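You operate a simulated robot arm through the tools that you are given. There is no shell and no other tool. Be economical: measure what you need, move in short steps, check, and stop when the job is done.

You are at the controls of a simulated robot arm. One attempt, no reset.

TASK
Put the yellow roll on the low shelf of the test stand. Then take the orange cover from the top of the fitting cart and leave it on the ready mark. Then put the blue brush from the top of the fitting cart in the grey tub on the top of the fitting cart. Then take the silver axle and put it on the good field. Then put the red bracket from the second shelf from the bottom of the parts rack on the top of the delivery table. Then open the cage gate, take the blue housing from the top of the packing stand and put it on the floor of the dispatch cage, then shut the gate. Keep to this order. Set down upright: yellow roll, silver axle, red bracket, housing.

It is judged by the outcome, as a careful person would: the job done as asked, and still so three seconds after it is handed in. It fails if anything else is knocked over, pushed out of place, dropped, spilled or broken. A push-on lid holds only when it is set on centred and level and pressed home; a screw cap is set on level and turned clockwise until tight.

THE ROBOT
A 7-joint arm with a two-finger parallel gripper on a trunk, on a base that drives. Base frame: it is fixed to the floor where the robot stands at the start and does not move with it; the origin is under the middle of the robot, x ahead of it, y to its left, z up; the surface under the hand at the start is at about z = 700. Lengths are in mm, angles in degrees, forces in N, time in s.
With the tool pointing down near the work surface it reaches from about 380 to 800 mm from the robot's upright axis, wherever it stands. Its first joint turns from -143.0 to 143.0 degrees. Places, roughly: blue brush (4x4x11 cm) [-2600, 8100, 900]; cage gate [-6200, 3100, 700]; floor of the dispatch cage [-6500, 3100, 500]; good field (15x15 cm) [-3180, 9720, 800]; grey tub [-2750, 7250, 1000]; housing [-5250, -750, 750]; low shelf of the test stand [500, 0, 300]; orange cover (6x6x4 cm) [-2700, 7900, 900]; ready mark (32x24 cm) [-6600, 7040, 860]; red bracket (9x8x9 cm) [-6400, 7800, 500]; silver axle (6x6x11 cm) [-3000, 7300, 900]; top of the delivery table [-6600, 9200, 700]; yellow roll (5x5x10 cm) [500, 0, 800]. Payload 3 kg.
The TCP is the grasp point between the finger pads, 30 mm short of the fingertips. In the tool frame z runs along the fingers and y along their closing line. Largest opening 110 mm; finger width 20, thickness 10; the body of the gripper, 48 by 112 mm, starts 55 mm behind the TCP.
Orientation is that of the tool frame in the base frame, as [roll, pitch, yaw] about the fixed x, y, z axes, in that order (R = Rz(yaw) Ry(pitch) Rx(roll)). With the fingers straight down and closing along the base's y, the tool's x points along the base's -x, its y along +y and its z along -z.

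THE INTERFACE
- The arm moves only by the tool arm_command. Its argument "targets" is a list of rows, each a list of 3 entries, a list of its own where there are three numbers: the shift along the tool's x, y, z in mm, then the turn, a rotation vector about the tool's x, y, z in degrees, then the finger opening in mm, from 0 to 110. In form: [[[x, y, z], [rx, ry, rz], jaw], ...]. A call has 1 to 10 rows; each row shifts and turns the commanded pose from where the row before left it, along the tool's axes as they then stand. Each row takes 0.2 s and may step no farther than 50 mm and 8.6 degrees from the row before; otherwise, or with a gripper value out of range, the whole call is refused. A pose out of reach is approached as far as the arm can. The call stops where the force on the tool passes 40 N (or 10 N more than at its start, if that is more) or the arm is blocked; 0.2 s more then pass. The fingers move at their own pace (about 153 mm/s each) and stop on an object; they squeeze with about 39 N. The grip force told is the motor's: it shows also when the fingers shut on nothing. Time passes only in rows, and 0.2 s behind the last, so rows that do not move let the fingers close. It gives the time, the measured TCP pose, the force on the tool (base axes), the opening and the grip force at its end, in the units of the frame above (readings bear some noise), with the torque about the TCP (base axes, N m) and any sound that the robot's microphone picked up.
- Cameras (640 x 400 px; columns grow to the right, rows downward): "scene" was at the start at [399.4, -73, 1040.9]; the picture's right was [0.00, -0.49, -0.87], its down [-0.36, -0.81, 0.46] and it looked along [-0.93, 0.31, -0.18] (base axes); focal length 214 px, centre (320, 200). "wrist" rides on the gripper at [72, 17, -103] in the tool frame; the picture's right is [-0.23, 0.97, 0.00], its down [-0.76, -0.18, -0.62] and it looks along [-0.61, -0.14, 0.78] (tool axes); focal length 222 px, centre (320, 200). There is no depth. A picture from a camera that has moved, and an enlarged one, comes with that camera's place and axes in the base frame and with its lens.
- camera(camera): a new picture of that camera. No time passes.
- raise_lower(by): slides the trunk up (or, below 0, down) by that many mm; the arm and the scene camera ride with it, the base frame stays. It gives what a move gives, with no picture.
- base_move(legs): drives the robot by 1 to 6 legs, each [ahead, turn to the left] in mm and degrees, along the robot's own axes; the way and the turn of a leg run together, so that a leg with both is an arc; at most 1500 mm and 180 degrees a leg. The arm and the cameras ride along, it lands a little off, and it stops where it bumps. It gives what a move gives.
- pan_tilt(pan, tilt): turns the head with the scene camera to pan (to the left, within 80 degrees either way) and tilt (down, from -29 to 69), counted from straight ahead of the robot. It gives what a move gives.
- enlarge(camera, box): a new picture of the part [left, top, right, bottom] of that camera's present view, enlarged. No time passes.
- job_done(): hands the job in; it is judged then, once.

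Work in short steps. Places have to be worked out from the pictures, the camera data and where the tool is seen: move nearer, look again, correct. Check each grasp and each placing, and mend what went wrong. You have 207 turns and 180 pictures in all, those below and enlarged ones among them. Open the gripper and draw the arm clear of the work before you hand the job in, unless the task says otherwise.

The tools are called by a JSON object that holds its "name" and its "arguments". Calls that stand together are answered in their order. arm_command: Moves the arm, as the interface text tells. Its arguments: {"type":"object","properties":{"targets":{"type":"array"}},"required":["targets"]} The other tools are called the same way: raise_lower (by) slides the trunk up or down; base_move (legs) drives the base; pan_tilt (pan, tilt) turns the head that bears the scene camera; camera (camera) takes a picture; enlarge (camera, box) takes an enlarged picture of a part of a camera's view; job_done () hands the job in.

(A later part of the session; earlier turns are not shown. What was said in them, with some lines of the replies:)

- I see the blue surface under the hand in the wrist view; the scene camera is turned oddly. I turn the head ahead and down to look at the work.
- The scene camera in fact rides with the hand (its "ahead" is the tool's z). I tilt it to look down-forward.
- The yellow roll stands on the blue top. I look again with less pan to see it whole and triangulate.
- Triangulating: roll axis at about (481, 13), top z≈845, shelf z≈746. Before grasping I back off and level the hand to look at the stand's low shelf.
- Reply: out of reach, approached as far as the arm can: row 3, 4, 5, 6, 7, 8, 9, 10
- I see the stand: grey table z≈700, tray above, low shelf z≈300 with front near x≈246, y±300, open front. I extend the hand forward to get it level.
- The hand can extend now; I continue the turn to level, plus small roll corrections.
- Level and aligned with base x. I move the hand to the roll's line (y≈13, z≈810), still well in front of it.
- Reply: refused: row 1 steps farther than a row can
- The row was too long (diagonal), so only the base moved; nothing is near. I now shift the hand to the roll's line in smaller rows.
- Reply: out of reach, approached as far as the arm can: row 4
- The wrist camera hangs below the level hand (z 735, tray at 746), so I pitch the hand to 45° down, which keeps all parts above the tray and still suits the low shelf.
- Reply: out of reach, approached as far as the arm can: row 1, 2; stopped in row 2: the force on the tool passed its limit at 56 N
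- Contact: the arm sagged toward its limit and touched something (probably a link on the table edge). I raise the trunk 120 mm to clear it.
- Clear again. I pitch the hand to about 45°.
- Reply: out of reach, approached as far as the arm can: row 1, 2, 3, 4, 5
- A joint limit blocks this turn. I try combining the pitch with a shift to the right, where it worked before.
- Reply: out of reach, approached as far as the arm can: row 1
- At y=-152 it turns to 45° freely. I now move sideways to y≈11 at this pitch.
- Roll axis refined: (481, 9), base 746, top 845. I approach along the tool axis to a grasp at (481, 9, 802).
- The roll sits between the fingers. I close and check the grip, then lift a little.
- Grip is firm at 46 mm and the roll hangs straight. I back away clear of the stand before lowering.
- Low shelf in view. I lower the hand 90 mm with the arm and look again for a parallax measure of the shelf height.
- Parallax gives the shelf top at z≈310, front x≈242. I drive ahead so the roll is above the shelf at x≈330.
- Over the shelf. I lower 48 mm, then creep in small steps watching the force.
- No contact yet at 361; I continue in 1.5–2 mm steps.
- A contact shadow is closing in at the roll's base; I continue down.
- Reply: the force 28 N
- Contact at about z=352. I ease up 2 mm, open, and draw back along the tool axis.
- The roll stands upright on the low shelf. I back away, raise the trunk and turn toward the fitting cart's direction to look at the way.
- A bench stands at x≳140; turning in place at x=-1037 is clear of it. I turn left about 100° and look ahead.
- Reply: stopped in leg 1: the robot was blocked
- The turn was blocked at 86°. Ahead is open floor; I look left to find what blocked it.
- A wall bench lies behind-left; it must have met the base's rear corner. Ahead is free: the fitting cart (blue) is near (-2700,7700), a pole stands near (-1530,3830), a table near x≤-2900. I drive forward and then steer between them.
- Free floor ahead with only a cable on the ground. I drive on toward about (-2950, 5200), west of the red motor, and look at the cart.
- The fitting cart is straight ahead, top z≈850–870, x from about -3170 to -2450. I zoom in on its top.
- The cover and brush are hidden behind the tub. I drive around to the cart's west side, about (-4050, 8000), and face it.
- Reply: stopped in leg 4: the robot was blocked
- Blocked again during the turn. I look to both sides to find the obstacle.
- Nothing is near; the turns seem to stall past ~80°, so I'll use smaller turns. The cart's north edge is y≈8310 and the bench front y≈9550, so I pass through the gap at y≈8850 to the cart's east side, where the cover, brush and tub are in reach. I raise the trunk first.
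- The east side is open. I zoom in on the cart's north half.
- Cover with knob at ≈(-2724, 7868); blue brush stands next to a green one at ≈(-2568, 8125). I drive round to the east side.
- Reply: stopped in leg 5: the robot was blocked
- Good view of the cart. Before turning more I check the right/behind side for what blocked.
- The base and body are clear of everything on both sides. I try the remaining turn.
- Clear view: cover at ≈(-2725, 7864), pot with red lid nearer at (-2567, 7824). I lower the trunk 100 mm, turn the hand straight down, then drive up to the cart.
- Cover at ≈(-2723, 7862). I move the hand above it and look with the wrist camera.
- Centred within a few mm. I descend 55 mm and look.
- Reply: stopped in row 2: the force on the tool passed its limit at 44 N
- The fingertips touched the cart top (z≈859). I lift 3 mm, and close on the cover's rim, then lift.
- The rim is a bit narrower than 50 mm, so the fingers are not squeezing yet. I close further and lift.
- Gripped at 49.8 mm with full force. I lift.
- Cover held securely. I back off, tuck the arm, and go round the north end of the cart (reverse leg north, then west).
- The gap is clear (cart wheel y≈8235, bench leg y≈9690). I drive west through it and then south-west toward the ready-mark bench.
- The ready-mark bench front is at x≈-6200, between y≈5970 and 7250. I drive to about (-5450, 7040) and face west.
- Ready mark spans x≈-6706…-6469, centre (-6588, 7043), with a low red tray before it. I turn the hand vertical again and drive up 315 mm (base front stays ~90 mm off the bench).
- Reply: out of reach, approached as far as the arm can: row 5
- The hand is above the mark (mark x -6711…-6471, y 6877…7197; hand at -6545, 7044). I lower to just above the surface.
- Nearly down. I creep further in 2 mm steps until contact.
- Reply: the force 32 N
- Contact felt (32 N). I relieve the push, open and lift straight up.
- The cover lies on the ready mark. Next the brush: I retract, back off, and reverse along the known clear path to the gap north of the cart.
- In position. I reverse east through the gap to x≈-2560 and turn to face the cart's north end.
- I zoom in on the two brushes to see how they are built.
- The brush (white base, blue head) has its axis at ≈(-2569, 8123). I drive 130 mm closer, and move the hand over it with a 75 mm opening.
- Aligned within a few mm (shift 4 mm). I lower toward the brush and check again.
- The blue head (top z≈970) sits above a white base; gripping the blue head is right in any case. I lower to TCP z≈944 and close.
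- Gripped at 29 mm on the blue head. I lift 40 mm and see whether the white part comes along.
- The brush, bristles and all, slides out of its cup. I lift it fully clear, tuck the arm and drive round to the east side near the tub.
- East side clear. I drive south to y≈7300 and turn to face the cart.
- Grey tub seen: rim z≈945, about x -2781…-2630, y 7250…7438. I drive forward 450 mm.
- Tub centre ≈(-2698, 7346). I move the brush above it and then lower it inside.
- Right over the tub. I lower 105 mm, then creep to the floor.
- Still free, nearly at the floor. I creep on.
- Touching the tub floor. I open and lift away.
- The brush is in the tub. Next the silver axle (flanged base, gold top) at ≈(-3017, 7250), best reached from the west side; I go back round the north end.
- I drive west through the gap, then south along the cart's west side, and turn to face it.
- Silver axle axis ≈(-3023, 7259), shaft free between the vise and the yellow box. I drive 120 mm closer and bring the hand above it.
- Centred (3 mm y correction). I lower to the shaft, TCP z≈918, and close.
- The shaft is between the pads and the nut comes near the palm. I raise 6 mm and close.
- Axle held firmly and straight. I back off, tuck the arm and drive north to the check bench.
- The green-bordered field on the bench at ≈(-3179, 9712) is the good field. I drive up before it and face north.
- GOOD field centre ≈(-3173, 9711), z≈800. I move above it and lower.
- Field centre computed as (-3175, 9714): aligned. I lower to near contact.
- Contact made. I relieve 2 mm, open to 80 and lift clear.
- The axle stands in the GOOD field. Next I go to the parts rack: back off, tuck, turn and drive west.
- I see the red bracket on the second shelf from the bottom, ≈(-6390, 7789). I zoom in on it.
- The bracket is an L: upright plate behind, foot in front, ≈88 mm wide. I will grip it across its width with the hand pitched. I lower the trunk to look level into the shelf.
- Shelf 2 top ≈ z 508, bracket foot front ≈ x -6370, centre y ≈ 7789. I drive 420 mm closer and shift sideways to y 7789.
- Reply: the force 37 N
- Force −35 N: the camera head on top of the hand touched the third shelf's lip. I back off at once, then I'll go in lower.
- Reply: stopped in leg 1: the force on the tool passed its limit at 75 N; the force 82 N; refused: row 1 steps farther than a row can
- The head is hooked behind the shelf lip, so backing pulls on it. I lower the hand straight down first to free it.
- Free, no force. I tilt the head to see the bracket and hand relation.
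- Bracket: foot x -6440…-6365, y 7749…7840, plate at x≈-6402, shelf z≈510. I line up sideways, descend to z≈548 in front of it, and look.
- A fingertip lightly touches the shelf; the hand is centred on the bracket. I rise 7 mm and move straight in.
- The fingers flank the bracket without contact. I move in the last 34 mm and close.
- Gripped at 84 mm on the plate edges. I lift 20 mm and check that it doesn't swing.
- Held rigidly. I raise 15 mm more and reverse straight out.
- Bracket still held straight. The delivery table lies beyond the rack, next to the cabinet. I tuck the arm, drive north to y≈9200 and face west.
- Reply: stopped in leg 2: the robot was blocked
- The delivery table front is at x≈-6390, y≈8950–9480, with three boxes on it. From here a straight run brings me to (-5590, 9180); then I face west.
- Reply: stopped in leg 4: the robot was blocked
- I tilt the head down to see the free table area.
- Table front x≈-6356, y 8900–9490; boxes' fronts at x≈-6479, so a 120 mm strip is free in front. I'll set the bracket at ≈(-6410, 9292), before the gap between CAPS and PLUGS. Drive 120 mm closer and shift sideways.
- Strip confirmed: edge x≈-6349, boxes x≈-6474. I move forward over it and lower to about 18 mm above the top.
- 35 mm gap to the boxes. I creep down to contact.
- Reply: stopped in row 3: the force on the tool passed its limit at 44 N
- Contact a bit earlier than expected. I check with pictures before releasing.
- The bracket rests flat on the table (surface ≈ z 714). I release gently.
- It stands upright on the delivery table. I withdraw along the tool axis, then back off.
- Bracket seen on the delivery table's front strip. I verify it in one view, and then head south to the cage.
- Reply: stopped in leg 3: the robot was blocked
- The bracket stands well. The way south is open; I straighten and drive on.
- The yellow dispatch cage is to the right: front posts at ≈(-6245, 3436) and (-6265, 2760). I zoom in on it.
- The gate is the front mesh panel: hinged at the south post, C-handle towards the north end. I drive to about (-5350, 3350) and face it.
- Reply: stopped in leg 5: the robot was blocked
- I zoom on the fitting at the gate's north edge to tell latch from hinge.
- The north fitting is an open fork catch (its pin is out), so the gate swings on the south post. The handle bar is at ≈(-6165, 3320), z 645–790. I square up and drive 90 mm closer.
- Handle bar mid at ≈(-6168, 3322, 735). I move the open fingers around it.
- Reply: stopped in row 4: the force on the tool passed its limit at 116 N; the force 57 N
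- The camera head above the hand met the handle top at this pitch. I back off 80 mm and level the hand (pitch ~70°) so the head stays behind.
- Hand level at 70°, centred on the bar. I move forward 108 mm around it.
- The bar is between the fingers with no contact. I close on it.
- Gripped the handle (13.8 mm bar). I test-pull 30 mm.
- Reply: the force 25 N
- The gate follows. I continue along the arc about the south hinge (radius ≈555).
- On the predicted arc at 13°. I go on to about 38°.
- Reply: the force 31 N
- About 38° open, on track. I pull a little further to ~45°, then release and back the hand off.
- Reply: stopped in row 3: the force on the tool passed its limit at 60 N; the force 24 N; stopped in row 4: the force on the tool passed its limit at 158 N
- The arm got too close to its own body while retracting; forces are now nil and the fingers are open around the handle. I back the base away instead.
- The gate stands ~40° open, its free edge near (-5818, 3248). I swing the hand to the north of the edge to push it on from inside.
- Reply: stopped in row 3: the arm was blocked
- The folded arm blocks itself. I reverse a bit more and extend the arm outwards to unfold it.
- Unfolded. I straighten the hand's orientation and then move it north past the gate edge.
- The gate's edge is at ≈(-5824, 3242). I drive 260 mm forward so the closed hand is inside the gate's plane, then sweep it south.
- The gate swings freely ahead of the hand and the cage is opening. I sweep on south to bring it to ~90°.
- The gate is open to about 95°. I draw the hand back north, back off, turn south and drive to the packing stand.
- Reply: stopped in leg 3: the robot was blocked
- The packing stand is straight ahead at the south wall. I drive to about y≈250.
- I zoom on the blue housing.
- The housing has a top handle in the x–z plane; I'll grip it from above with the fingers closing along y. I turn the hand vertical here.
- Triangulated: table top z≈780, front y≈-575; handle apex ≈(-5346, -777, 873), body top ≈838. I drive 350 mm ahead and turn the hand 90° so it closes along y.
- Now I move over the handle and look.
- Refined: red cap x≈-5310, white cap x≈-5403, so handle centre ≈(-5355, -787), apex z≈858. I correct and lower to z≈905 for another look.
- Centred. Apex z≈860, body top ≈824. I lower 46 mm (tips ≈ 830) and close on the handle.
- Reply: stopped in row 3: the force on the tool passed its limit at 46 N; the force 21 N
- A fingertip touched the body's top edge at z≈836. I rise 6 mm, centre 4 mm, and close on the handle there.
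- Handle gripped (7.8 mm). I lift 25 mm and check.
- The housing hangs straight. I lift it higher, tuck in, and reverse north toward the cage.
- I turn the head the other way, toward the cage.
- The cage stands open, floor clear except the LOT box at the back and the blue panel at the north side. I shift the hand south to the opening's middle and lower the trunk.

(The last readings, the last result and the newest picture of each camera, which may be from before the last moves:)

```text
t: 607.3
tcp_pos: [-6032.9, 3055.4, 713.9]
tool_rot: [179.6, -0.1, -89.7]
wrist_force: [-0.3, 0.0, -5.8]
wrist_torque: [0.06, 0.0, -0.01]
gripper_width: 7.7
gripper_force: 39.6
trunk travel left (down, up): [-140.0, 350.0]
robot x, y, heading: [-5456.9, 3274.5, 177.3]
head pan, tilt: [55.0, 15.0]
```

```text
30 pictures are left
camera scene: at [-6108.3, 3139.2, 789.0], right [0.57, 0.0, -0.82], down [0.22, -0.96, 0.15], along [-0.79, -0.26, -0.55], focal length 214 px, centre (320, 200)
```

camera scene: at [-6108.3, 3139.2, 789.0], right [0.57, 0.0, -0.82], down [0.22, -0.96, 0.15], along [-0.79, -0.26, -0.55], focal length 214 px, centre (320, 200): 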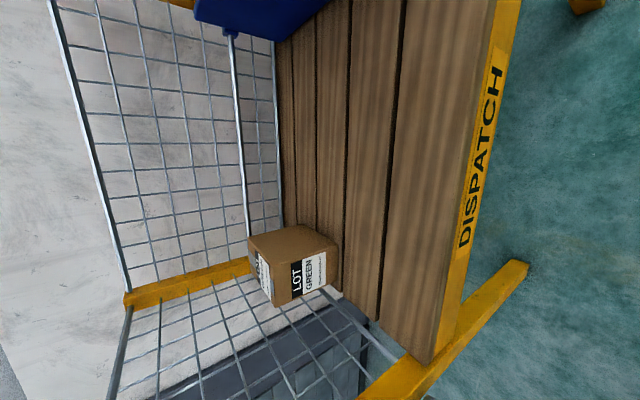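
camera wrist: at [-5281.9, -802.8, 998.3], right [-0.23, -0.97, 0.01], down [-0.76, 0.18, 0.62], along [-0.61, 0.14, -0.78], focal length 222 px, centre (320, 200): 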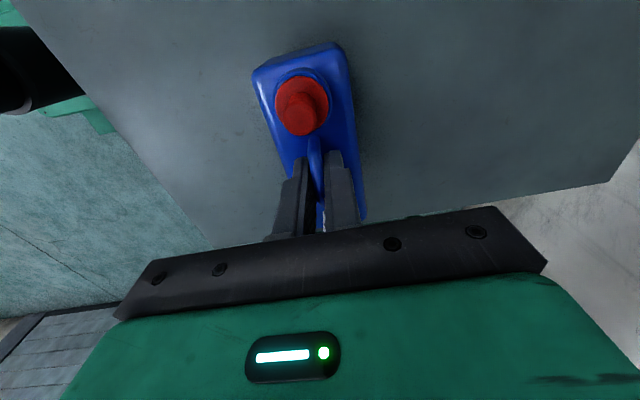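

Floor front edge x≈-6210, LOT box near (-6440…, 2800–2942). I'll set the housing at ≈(-6370, 3110): drive 335 mm and shift 40 mm north.

{"name": "base_move", "arguments": {"legs": [[335, 0]]}}

{"name": "arm_command", "arguments": {"targets": [[[-38, 0, 10], [0, 0, 0], 2], [[0, 0, 20], [0, 0, 0], 2], [[0, 0, 20], [0, 0, 0], 2], [[0, 0, 20], [0, 0, 0], 2]]}}

{"name": "pan_tilt", "arguments": {"pan": 20, "tilt": 45}}

{"name": "camera", "arguments": {"camera": "scene"}}

{"name": "camera", "arguments": {"camera": "wrist"}}

```text
t: 609.5
tcp_pos: [-6362.9, 3069.7, 713.7]
tool_rot: [179.7, 0.0, -89.7]
wrist_force: [0.1, -0.4, -5.3]
wrist_torque: [0.04, 0.02, 0.01]
gripper_width: 7.9
gripper_force: 39.1
trunk travel left (down, up): [-140.0, 350.0]
robot x, y, heading: [-5788.8, 3287.9, 177.5]
head pan, tilt: [55.0, 15.0]
```

```text
t: 610.5
tcp_pos: [-6362.9, 3109.5, 643.4]
tool_rot: [179.5, -0.1, -89.5]
wrist_force: [-0.2, 0.6, -5.1]
wrist_torque: [0.01, -0.01, 0.01]
gripper_width: 8.0
gripper_force: 39.1
trunk travel left (down, up): [-140.0, 350.0]
robot x, y, heading: [-5786.3, 3289.5, 177.3]
head pan, tilt: [55.0, 15.0]
```

```text
t: 611.5
tcp_pos: [-6362.1, 3109.9, 644.0]
tool_rot: [179.6, -0.1, -89.6]
wrist_force: [-0.3, 0.3, -4.4]
wrist_torque: [0.03, 0.0, -0.03]
gripper_width: 7.8
gripper_force: 38.9
trunk travel left (down, up): [-140.0, 350.0]
robot x, y, heading: [-5788.5, 3286.4, 177.1]
head pan, tilt: [20.0, 45.0]
```

```text
29 pictures are left
camera scene: at [-6389.4, 3146.0, 696.7], right [0.94, 0.01, -0.35], down [0.25, -0.7, 0.66], along [-0.24, -0.71, -0.66], focal length 214 px, centre (320, 200)
```

scene: 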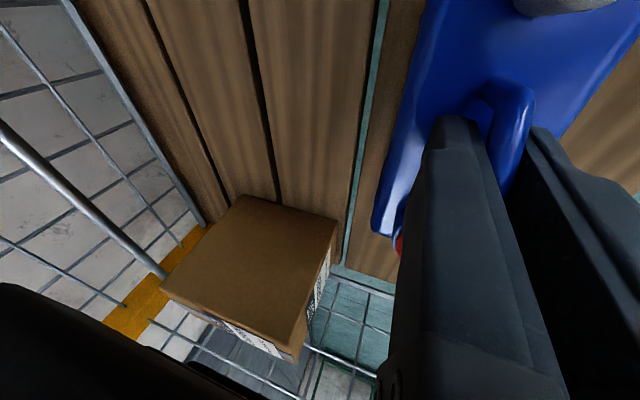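

```text
28 pictures are left
camera wrist: at [-6378.1, 3036.0, 748.8], right [-0.98, 0.22, 0.01], down [0.18, 0.76, 0.62], along [0.13, 0.61, -0.78], focal length 222 px, centre (320, 200)
```

wrist: 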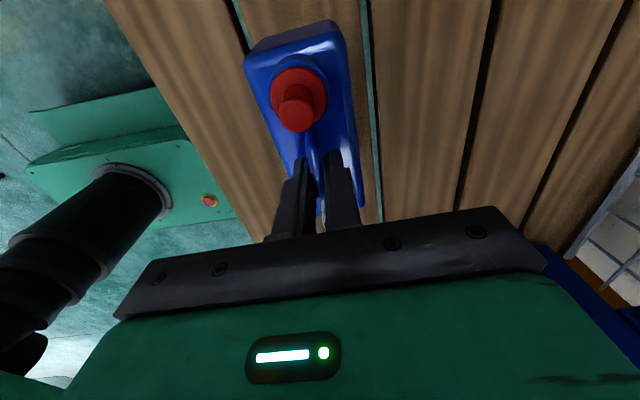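

The housing hangs over the cage floor, clear of everything. I lower 30 mm then creep.

{"name": "arm_command", "arguments": {"targets": [[[0, 0, 15], [0, 0, 0], 2], [[0, 0, 15], [0, 0, 0], 2], [[0, 0, 3], [0, 0, 0], 2], [[0, 0, 3], [0, 0, 0], 2], [[0, 0, 3], [0, 0, 0], 2]]}}

```text
t: 612.7
tcp_pos: [-6362.9, 3107.4, 606.5]
tool_rot: [179.3, 0.0, -89.6]
wrist_force: [1.0, -4.8, 28.2]
wrist_torque: [0.14, -0.1, -0.09]
gripper_width: 7.4
gripper_force: 39.1
trunk travel left (down, up): [-140.0, 350.0]
robot x, y, heading: [-5789.1, 3293.8, 177.4]
head pan, tilt: [20.0, 45.0]
```

Contact at z≈607 (28 N). I ease up 2 mm, open gently, and look before lifting.

{"name": "arm_command", "arguments": {"targets": [[[0, 0, -3], [0, 0, 0], 2], [[0, 0, 0], [0, 0, 0], 40], [[0, 0, 0], [0, 0, 0], 40], [[0, 0, -20], [0, 0, 0], 40], [[0, 0, -40], [0, 0, 0], 40]]}}

{"name": "camera", "arguments": {"camera": "wrist"}}

```text
t: 613.9
tcp_pos: [-6361.6, 3107.4, 667.1]
tool_rot: [179.7, -0.2, -89.5]
wrist_force: [-0.6, 0.7, 0.0]
wrist_torque: [0.05, -0.01, 0.02]
gripper_width: 40.0
gripper_force: 0.0
trunk travel left (down, up): [-140.0, 350.0]
robot x, y, heading: [-5781.3, 3291.9, 177.3]
head pan, tilt: [20.0, 45.0]
```

```text
27 pictures are left
camera wrist: at [-6377.1, 3034.4, 772.1], right [-0.98, 0.22, 0.0], down [0.17, 0.76, 0.62], along [0.13, 0.61, -0.78], focal length 222 px, centre (320, 200)
```

wrist: 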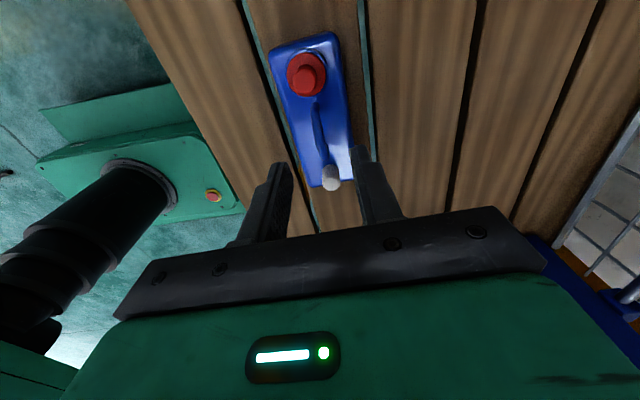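

The housing stands upright on the cage floor. I lift and back out of the cage, then look at the gate.

{"name": "arm_command", "arguments": {"targets": [[[0, 0, -45], [0, 0, 0], 40], [[0, 0, -45], [0, 0, 0], 10], [[0, 0, -45], [0, 0, 0], 10]]}}

{"name": "base_move", "arguments": {"legs": [[-800, 0]]}}

{"name": "pan_tilt", "arguments": {"pan": 65, "tilt": 30}}

{"name": "camera", "arguments": {"camera": "scene"}}

```text
t: 614.7
tcp_pos: [-6361.5, 3107.5, 799.6]
tool_rot: [179.6, 0.0, -89.6]
wrist_force: [-0.1, 0.7, -0.7]
wrist_torque: [-0.03, -0.03, 0.0]
gripper_width: 10.2
gripper_force: 0.1
trunk travel left (down, up): [-140.0, 350.0]
robot x, y, heading: [-5785.9, 3289.3, 177.3]
head pan, tilt: [20.0, 45.0]
```

```text
t: 619.0
tcp_pos: [-5544.8, 3067.4, 798.7]
tool_rot: [179.5, -0.2, -89.1]
wrist_force: [-0.7, 0.0, 0.8]
wrist_torque: [-0.02, 0.02, -0.02]
gripper_width: 10.1
gripper_force: 0.2
trunk travel left (down, up): [-140.0, 350.0]
robot x, y, heading: [-4972.7, 3255.6, 177.9]
head pan, tilt: [20.0, 45.0]
```

```text
t: 620.2
tcp_pos: [-5544.8, 3067.4, 800.9]
tool_rot: [179.7, -0.1, -89.0]
wrist_force: [-0.5, 1.1, 0.5]
wrist_torque: [0.01, -0.02, -0.02]
gripper_width: 10.0
gripper_force: 0.0
trunk travel left (down, up): [-140.0, 350.0]
robot x, y, heading: [-4970.0, 3257.1, 177.9]
head pan, tilt: [65.0, 30.0]
```

```text
26 pictures are left
camera scene: at [-5626.1, 3127.0, 892.3], right [0.42, 0.01, -0.91], down [0.47, -0.86, 0.21], along [-0.78, -0.51, -0.36], focal length 214 px, centre (320, 200)
```

scene: 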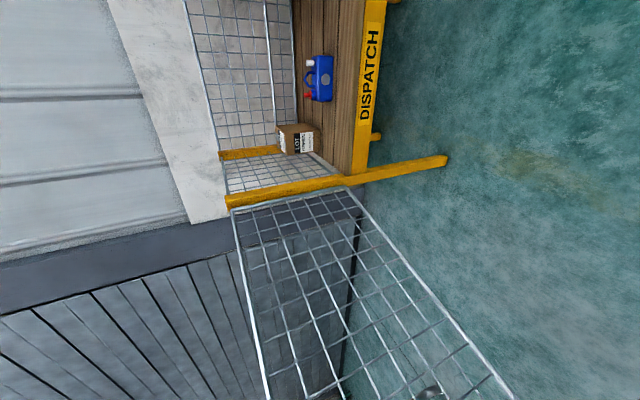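

The housing stands in the cage; the gate is at ≈101°, its end near (-5577, 2655). To close it I bring the closed hand south of it: back off, move south, face west again.

{"name": "base_move", "arguments": {"legs": [[-170, 0], [0, 46], [0, 45], [480, 0], [0, -45], [0, -44]]}}

{"name": "camera", "arguments": {"camera": "scene"}}

```text
t: 625.6
tcp_pos: [-4665.1, 2659.0, 802.4]
tool_rot: [179.7, 0.0, -3.7]
wrist_force: [0.0, -0.7, 0.3]
wrist_torque: [-0.02, -0.02, 0.01]
gripper_width: 9.8
gripper_force: 0.1
trunk travel left (down, up): [-140.0, 350.0]
robot x, y, heading: [-4866.7, 3254.6, -94.6]
head pan, tilt: [65.0, 30.0]
stopped in leg 3: the robot was blocked; the commanded pose is now the measured one
```

```text
25 pictures are left
camera scene: at [-4730.5, 2578.8, 893.3], right [0.03, 0.42, -0.91], down [0.89, 0.4, 0.21], along [0.45, -0.82, -0.36], focal length 214 px, centre (320, 200)
```

scene: 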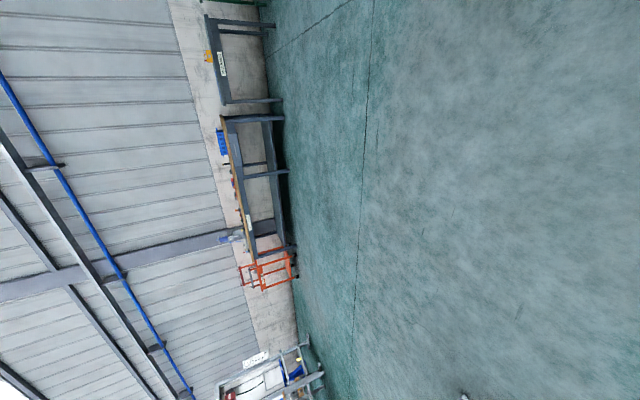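

I continue: drive south 455 mm and turn back west.

{"name": "base_move", "arguments": {"legs": [[455, 0], [0, -43], [0, -42]]}}

{"name": "camera", "arguments": {"camera": "scene"}}

```text
t: 632.4
tcp_pos: [-5478.5, 2522.5, 801.4]
tool_rot: [179.9, 0.1, -86.5]
wrist_force: [0.0, -1.6, -0.2]
wrist_torque: [0.07, 0.01, -0.03]
gripper_width: 10.3
gripper_force: 0.0
trunk travel left (down, up): [-140.0, 350.0]
robot x, y, heading: [-4909.6, 2735.5, -178.3]
head pan, tilt: [65.0, 30.0]
stopped in leg 3: the robot was blocked; the commanded pose is now the measured one
```

```text
24 pictures are left
camera scene: at [-5562.1, 2577.3, 892.5], right [0.42, 0.03, -0.91], down [0.51, -0.84, 0.21], along [-0.75, -0.55, -0.36], focal length 214 px, centre (320, 200)
```

scene: 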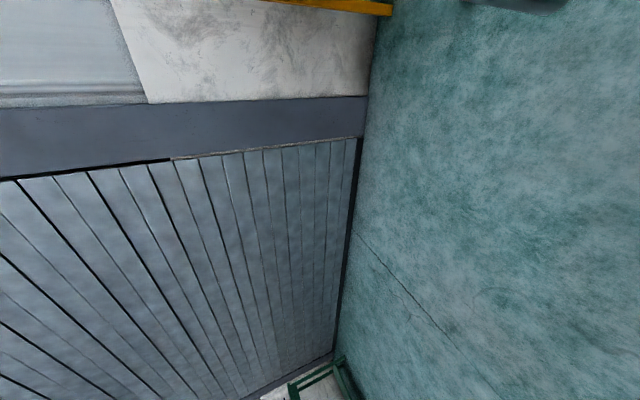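

The hand is south of the gate. I rotate the hand back so its flat side (not the camera head) faces the gate, then move 130 mm west behind it.

{"name": "arm_command", "arguments": {"targets": [[[0, 0, 0], [0, 0, -8.4], 5], [[0, 0, 0], [0, 0, -8.4], 5], [[0, 0, 0], [0, 0, -8.4], 5], [[0, 0, 0], [0, 0, -8.4], 5], [[0, 0, 0], [0, 0, -8.4], 5], [[0, 0, 0], [0, 0, -8.4], 5], [[0, 0, 0], [0, 0, -8.4], 5], [[0, 0, 0], [0, 0, -8.4], 5], [[0, 0, 0], [0, 0, -8.4], 5], [[0, 0, 0], [0, 0, -8.4], 5]]}}

{"name": "base_move", "arguments": {"legs": [[130, 0]]}}

{"name": "pan_tilt", "arguments": {"pan": -70, "tilt": -10}}

{"name": "camera", "arguments": {"camera": "scene"}}

```text
t: 634.6
tcp_pos: [-5478.7, 2523.0, 802.5]
tool_rot: [179.8, 0.2, -2.3]
wrist_force: [0.2, -0.5, 0.0]
wrist_torque: [0.01, 0.01, 0.0]
gripper_width: 5.0
gripper_force: 0.0
trunk travel left (down, up): [-140.0, 350.0]
robot x, y, heading: [-4910.8, 2738.0, -178.8]
head pan, tilt: [65.0, 30.0]
```

```text
t: 635.9
tcp_pos: [-5609.0, 2520.0, 801.7]
tool_rot: [179.9, 0.3, -2.2]
wrist_force: [-0.3, -0.5, 0.3]
wrist_torque: [0.01, 0.0, -0.01]
gripper_width: 5.1
gripper_force: 0.0
trunk travel left (down, up): [-140.0, 350.0]
robot x, y, heading: [-5041.2, 2733.0, -178.5]
head pan, tilt: [65.0, 30.0]
```

```text
t: 638.1
tcp_pos: [-5608.9, 2517.8, 802.9]
tool_rot: [-180.0, 0.2, -2.3]
wrist_force: [0.1, 0.5, -1.2]
wrist_torque: [-0.04, 0.03, -0.01]
gripper_width: 5.0
gripper_force: 0.0
trunk travel left (down, up): [-140.0, 350.0]
robot x, y, heading: [-5038.2, 2728.7, -178.6]
head pan, tilt: [-70.0, -10.0]
```

```text
23 pictures are left
camera scene: at [-5729.2, 2601.1, 903.5], right [0.02, 0.34, 0.94], down [0.99, 0.12, -0.06], along [-0.14, 0.93, -0.34], focal length 214 px, centre (320, 200)
```

scene: 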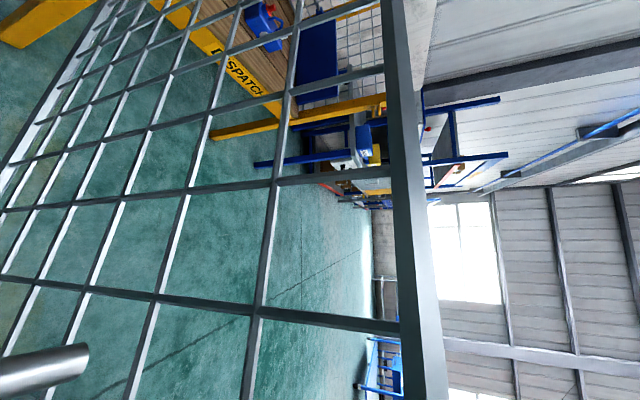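

The gate is just north of the hand. I tuck the head in and sweep the gate by turning the base right.

{"name": "pan_tilt", "arguments": {"pan": 0, "tilt": 50}}

{"name": "base_move", "arguments": {"legs": [[0, -20], [0, -18]]}}

{"name": "camera", "arguments": {"camera": "wrist"}}

```text
t: 639.5
tcp_pos: [-5608.5, 2518.7, 802.9]
tool_rot: [-180.0, 0.3, -2.4]
wrist_force: [0.2, -0.4, 1.0]
wrist_torque: [0.0, -0.03, 0.01]
gripper_width: 4.9
gripper_force: 0.0
trunk travel left (down, up): [-140.0, 350.0]
robot x, y, heading: [-5042.1, 2728.7, -178.6]
head pan, tilt: [0.0, 50.0]
```

```text
t: 642.0
tcp_pos: [-5617.6, 2911.1, 802.2]
tool_rot: [-179.9, 0.3, -40.1]
wrist_force: [-0.7, 0.0, 0.0]
wrist_torque: [-0.01, 0.01, -0.02]
gripper_width: 5.1
gripper_force: 0.0
trunk travel left (down, up): [-140.0, 350.0]
robot x, y, heading: [-5053.5, 2708.1, 143.8]
head pan, tilt: [0.0, 50.0]
```

```text
22 pictures are left
camera wrist: at [-5572.8, 2851.3, 907.0], right [-0.8, -0.6, 0.0], down [-0.47, 0.62, 0.63], along [-0.38, 0.5, -0.78], focal length 222 px, centre (320, 200)
```

wrist: 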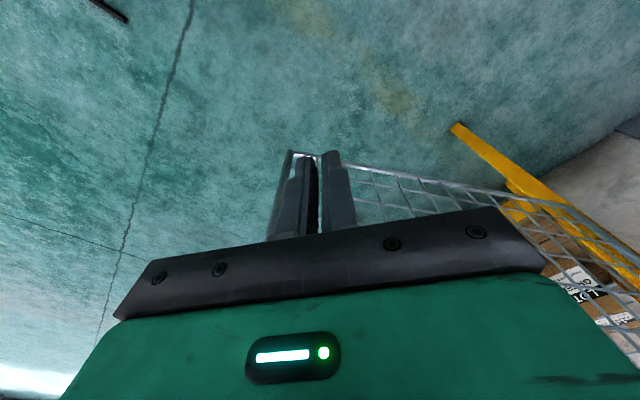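

The gate has come along and lies ahead of the hand. I drive forward to push it further closed.

{"name": "base_move", "arguments": {"legs": [[300, 0]]}}

{"name": "camera", "arguments": {"camera": "wrist"}}

```text
t: 644.1
tcp_pos: [-5862.3, 3091.2, 802.7]
tool_rot: [180.0, 0.3, -40.1]
wrist_force: [-0.4, -0.2, 0.4]
wrist_torque: [0.03, 0.03, -0.01]
gripper_width: 4.8
gripper_force: 0.1
trunk travel left (down, up): [-140.0, 350.0]
robot x, y, heading: [-5303.4, 2884.8, 143.8]
head pan, tilt: [0.0, 50.0]
```

```text
21 pictures are left
camera wrist: at [-5816.3, 3031.1, 907.5], right [-0.8, -0.6, 0.0], down [-0.47, 0.63, 0.63], along [-0.38, 0.5, -0.78], focal length 222 px, centre (320, 200)
```

wrist: 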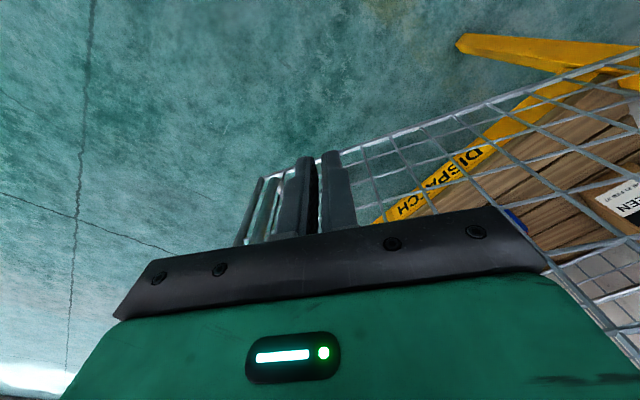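

It works. I drive on 160 mm.

{"name": "base_move", "arguments": {"legs": [[160, 0]]}}

{"name": "camera", "arguments": {"camera": "wrist"}}

```text
t: 645.5
tcp_pos: [-5989.5, 3185.2, 802.5]
tool_rot: [-180.0, 0.4, -40.0]
wrist_force: [-0.8, 0.4, -0.6]
wrist_torque: [0.0, -0.02, -0.02]
gripper_width: 4.9
gripper_force: 0.1
trunk travel left (down, up): [-140.0, 350.0]
robot x, y, heading: [-5424.8, 2980.9, 143.2]
head pan, tilt: [0.0, 50.0]
```

```text
20 pictures are left
camera wrist: at [-5943.6, 3125.2, 908.0], right [-0.8, -0.6, 0.0], down [-0.47, 0.63, 0.63], along [-0.38, 0.5, -0.78], focal length 222 px, centre (320, 200)
```

wrist: 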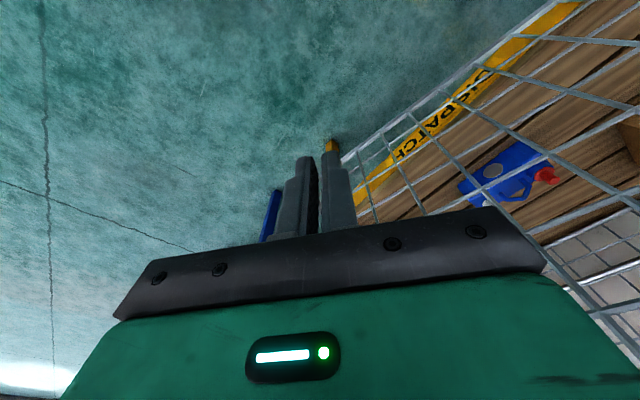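

About 25° left. I drive another 90 mm and take a scene view of the gate's free edge.

{"name": "base_move", "arguments": {"legs": [[90, 0]]}}

{"name": "camera", "arguments": {"camera": "wrist"}}

```text
t: 646.6
tcp_pos: [-6062.0, 3239.5, 804.0]
tool_rot: [180.0, 0.2, -40.1]
wrist_force: [0.3, 0.8, 0.1]
wrist_torque: [0.02, 0.01, 0.02]
gripper_width: 4.8
gripper_force: 0.1
trunk travel left (down, up): [-140.0, 350.0]
robot x, y, heading: [-5499.0, 3031.4, 143.6]
head pan, tilt: [0.0, 50.0]
```

```text
19 pictures are left
camera wrist: at [-6016.7, 3178.8, 908.5], right [-0.8, -0.6, 0.0], down [-0.47, 0.62, 0.63], along [-0.38, 0.5, -0.78], focal length 222 px, centre (320, 200)
```

wrist: 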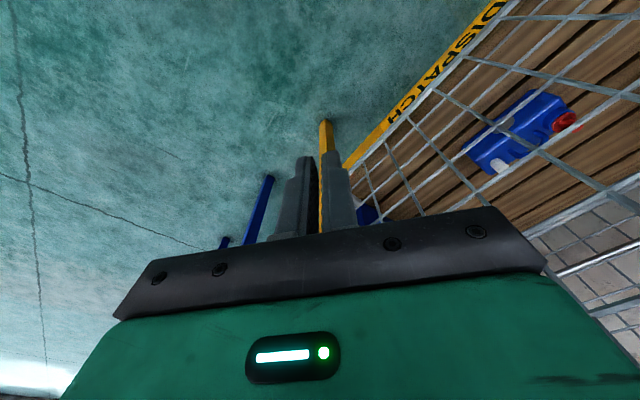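

The gate is almost shut. I push west with the arm in small steps.

{"name": "arm_command", "arguments": {"targets": [[[-15.3, 12.9, 0], [0, 0, 0], 5], [[-15.3, 12.9, 0], [0, 0, 0], 5], [[-11.5, 9.6, 0], [0, 0, 0], 5], [[-7.7, 6.4, 0], [0, 0, 0], 5], [[-7.7, 6.4, 0], [0, 0, 0], 5]]}}

{"name": "camera", "arguments": {"camera": "wrist"}}

```text
t: 647.4
tcp_pos: [-6104.6, 3238.2, 805.7]
tool_rot: [-179.7, -0.5, -40.4]
wrist_force: [35.7, -6.8, 9.8]
wrist_torque: [0.93, 3.89, -0.64]
gripper_width: 4.7
gripper_force: 0.1
trunk travel left (down, up): [-140.0, 350.0]
robot x, y, heading: [-5499.3, 3035.8, 143.4]
head pan, tilt: [0.0, 50.0]
stopped in row 3: the force on the tool passed its limit at 66 N (the readings are from after the stop); the commanded pose is now the measured one
```

```text
18 pictures are left
camera wrist: at [-6060.7, 3178.3, 910.2], right [-0.8, -0.59, -0.01], down [-0.47, 0.63, 0.62], along [-0.36, 0.5, -0.79], focal length 222 px, centre (320, 200)
```

wrist: 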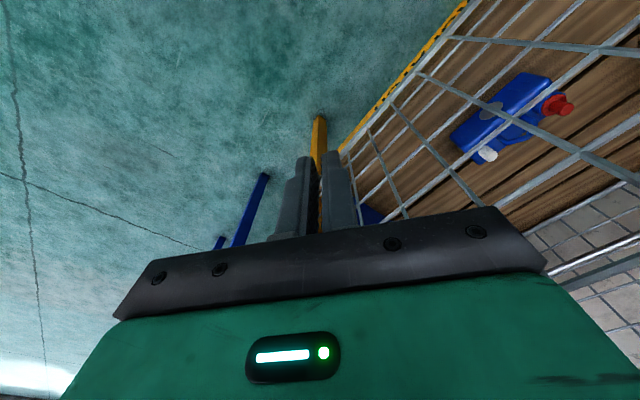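

Firm contact: possibly shut. I back the base off 350 mm and look at the gate's edge.

{"name": "base_move", "arguments": {"legs": [[-350, 0]]}}

{"name": "pan_tilt", "arguments": {"pan": 0, "tilt": -29}}

{"name": "camera", "arguments": {"camera": "scene"}}

```text
t: 649.6
tcp_pos: [-5835.4, 3038.0, 802.2]
tool_rot: [-179.6, -0.5, -40.2]
wrist_force: [-0.5, -1.1, 0.1]
wrist_torque: [-0.03, 0.02, 0.02]
gripper_width: 4.8
gripper_force: 0.0
trunk travel left (down, up): [-140.0, 350.0]
robot x, y, heading: [-5227.9, 2836.0, 143.6]
head pan, tilt: [0.0, 50.0]
```

```text
t: 651.1
tcp_pos: [-5836.5, 3038.2, 803.1]
tool_rot: [-179.6, -0.4, -40.2]
wrist_force: [0.5, 0.1, 0.3]
wrist_torque: [0.01, -0.02, -0.02]
gripper_width: 5.2
gripper_force: 0.0
trunk travel left (down, up): [-140.0, 350.0]
robot x, y, heading: [-5227.8, 2833.8, 143.7]
head pan, tilt: [0.0, -28.6]
```

```text
17 pictures are left
camera scene: at [-5949.2, 3132.2, 864.1], right [0.65, 0.76, 0.01], down [0.68, -0.57, -0.47], along [-0.36, 0.31, -0.88], focal length 214 px, centre (320, 200)
```

scene: 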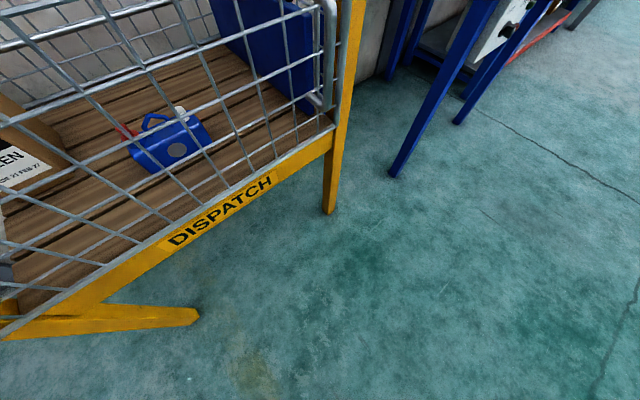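

The bottom rail lies on the beam. I pitch the hand up to see the catch at the north post.

{"name": "arm_command", "arguments": {"targets": [[[0, 0, 0], [0, -8.4, 0], 5], [[0, 0, 0], [0, -8.4, 0], 5], [[0, 0, 0], [0, -8.4, 0], 5], [[0, 0, 0], [0, -8.4, 0], 5]]}}

{"name": "raise_lower", "arguments": {"by": 150}}

{"name": "camera", "arguments": {"camera": "scene"}}

```text
t: 652.1
tcp_pos: [-5834.9, 3037.8, 804.5]
tool_rot: [-179.6, 33.1, -40.0]
wrist_force: [-0.6, 0.0, -0.5]
wrist_torque: [-0.03, 0.01, 0.02]
gripper_width: 4.8
gripper_force: 0.1
trunk travel left (down, up): [-140.0, 350.0]
robot x, y, heading: [-5228.1, 2835.8, 143.6]
head pan, tilt: [0.0, -28.6]
```

```text
t: 653.9
tcp_pos: [-5834.4, 3037.5, 953.7]
tool_rot: [-179.5, 33.1, -40.1]
wrist_force: [-0.3, 0.0, -0.3]
wrist_torque: [-0.03, -0.02, 0.02]
gripper_width: 5.1
gripper_force: 0.1
trunk travel left (down, up): [-290.0, 200.0]
robot x, y, heading: [-5227.6, 2829.1, 143.7]
head pan, tilt: [0.0, -28.6]
```

```text
16 pictures are left
camera scene: at [-5904.0, 3093.5, 1087.2], right [0.65, 0.76, 0.01], down [0.37, -0.3, -0.88], along [-0.67, 0.57, -0.47], focal length 214 px, centre (320, 200)
```

scene: 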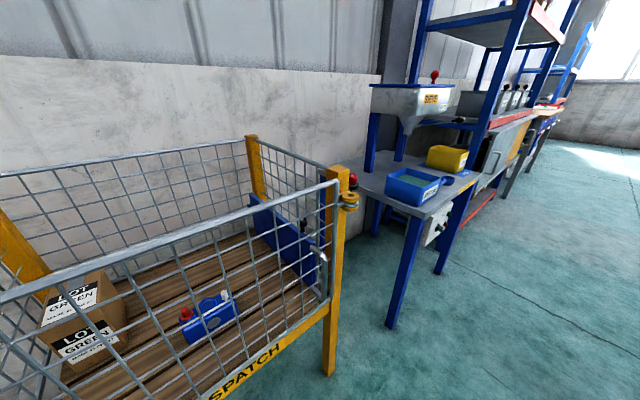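

{"name": "enlarge", "arguments": {"camera": "scene", "box": [260, 140, 420, 320]}}

```text
2.22 times, centred on (340, 230) of scene
camera zoom: at [-5904.0, 3093.5, 1087.2], right [0.65, 0.76, 0.01], down [0.37, -0.3, -0.88], along [-0.67, 0.57, -0.47], focal length 477 px, centre (276, 133)
```

zoom: 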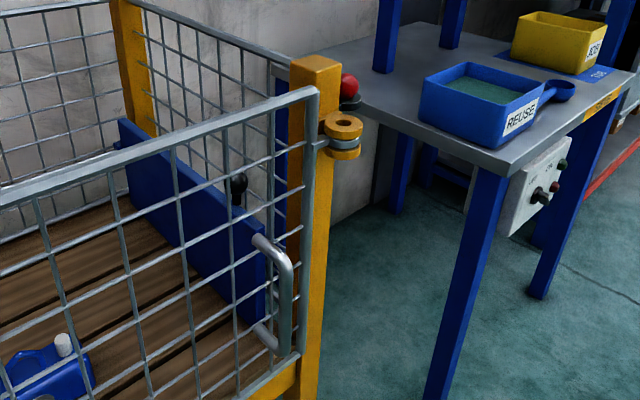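

The gate is shut: its tongue sits in the fork and the edge is back at x≈-6206 as at the start; the housing stands upright inside. I open the gripper and back the robot clear.

{"name": "arm_command", "arguments": {"targets": [[[0, 0, 0], [0, 0, 0], 110], [[0, 0, 0], [0, 0, 0], 110], [[0, 0, 0], [0, 0, 0], 110]]}}

{"name": "base_move", "arguments": {"legs": [[-250, 0]]}}

{"name": "camera", "arguments": {"camera": "scene"}}

```text
t: 654.6
tcp_pos: [-5835.3, 3037.5, 952.7]
tool_rot: [-179.6, 33.1, -40.0]
wrist_force: [-0.4, 0.3, 0.9]
wrist_torque: [0.01, -0.02, 0.0]
gripper_width: 110.3
gripper_force: 0.1
trunk travel left (down, up): [-290.0, 200.0]
robot x, y, heading: [-5229.8, 2835.3, 144.0]
head pan, tilt: [0.0, -28.6]
```

```text
t: 656.5
tcp_pos: [-5632.1, 2888.3, 953.1]
tool_rot: [-179.6, 33.1, -40.1]
wrist_force: [-0.5, 0.1, 0.4]
wrist_torque: [0.01, -0.01, 0.05]
gripper_width: 110.2
gripper_force: 0.0
trunk travel left (down, up): [-290.0, 200.0]
robot x, y, heading: [-5022.1, 2685.2, 143.3]
head pan, tilt: [0.0, -28.6]
```

```text
14 pictures are left
camera scene: at [-5701.7, 2945.2, 1087.1], right [0.65, 0.76, 0.01], down [0.37, -0.3, -0.88], along [-0.67, 0.57, -0.47], focal length 214 px, centre (320, 200)
```

scene: 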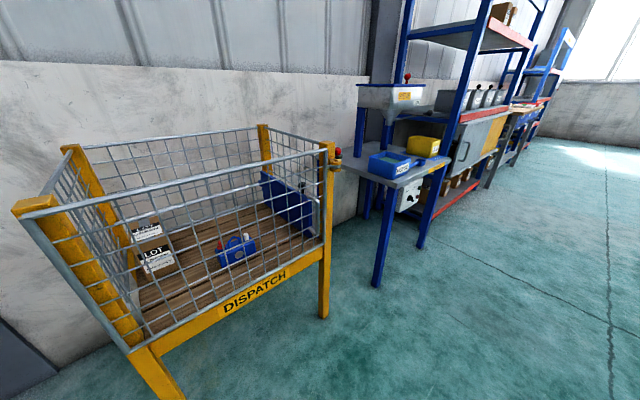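

The gate is shut flush along the frame, the housing stands inside, and the arm is clear with the gripper open. I hand the job in.

{"name": "job_done", "arguments": {}}

```text
The job is handed in.
```

All six steps were done in the order you gave, and the job is handed in; I saw each item in its place after setting it down.

- **Yellow roll:** upright on the low shelf of the test stand.
- **Orange cover:** on the ready mark.
- **Blue brush:** in the grey tub. It came out of a small white cup, which stayed on the cart.
- **Silver axle:** upright on the good field.
- **Red bracket:** upright near the front of the delivery table, in front of the three boxes.
- **Blue housing:** upright on the floor of the dispatch cage.
- **Cage gate:** shut, with its tongue back in the fork catch. The loose pin was already out, so I left it out.

Some unplanned contacts stopped the arm or base along the way:

- **Parts rack:** the hand caught on the lip of the third shelf, up to about 75 N.
- **Gate handle:** the hand bumped it at 116 N while approaching. It hit 158 N when the arm folded in too close while letting go of the handle.
- **Base:** several turns reported "blocked" with nothing visible nearby. The first was beside the bench on the back wall, which the base may have touched.

I saw nothing knocked over or moved in the later pictures, but I did not go back to check that bench or the roll.
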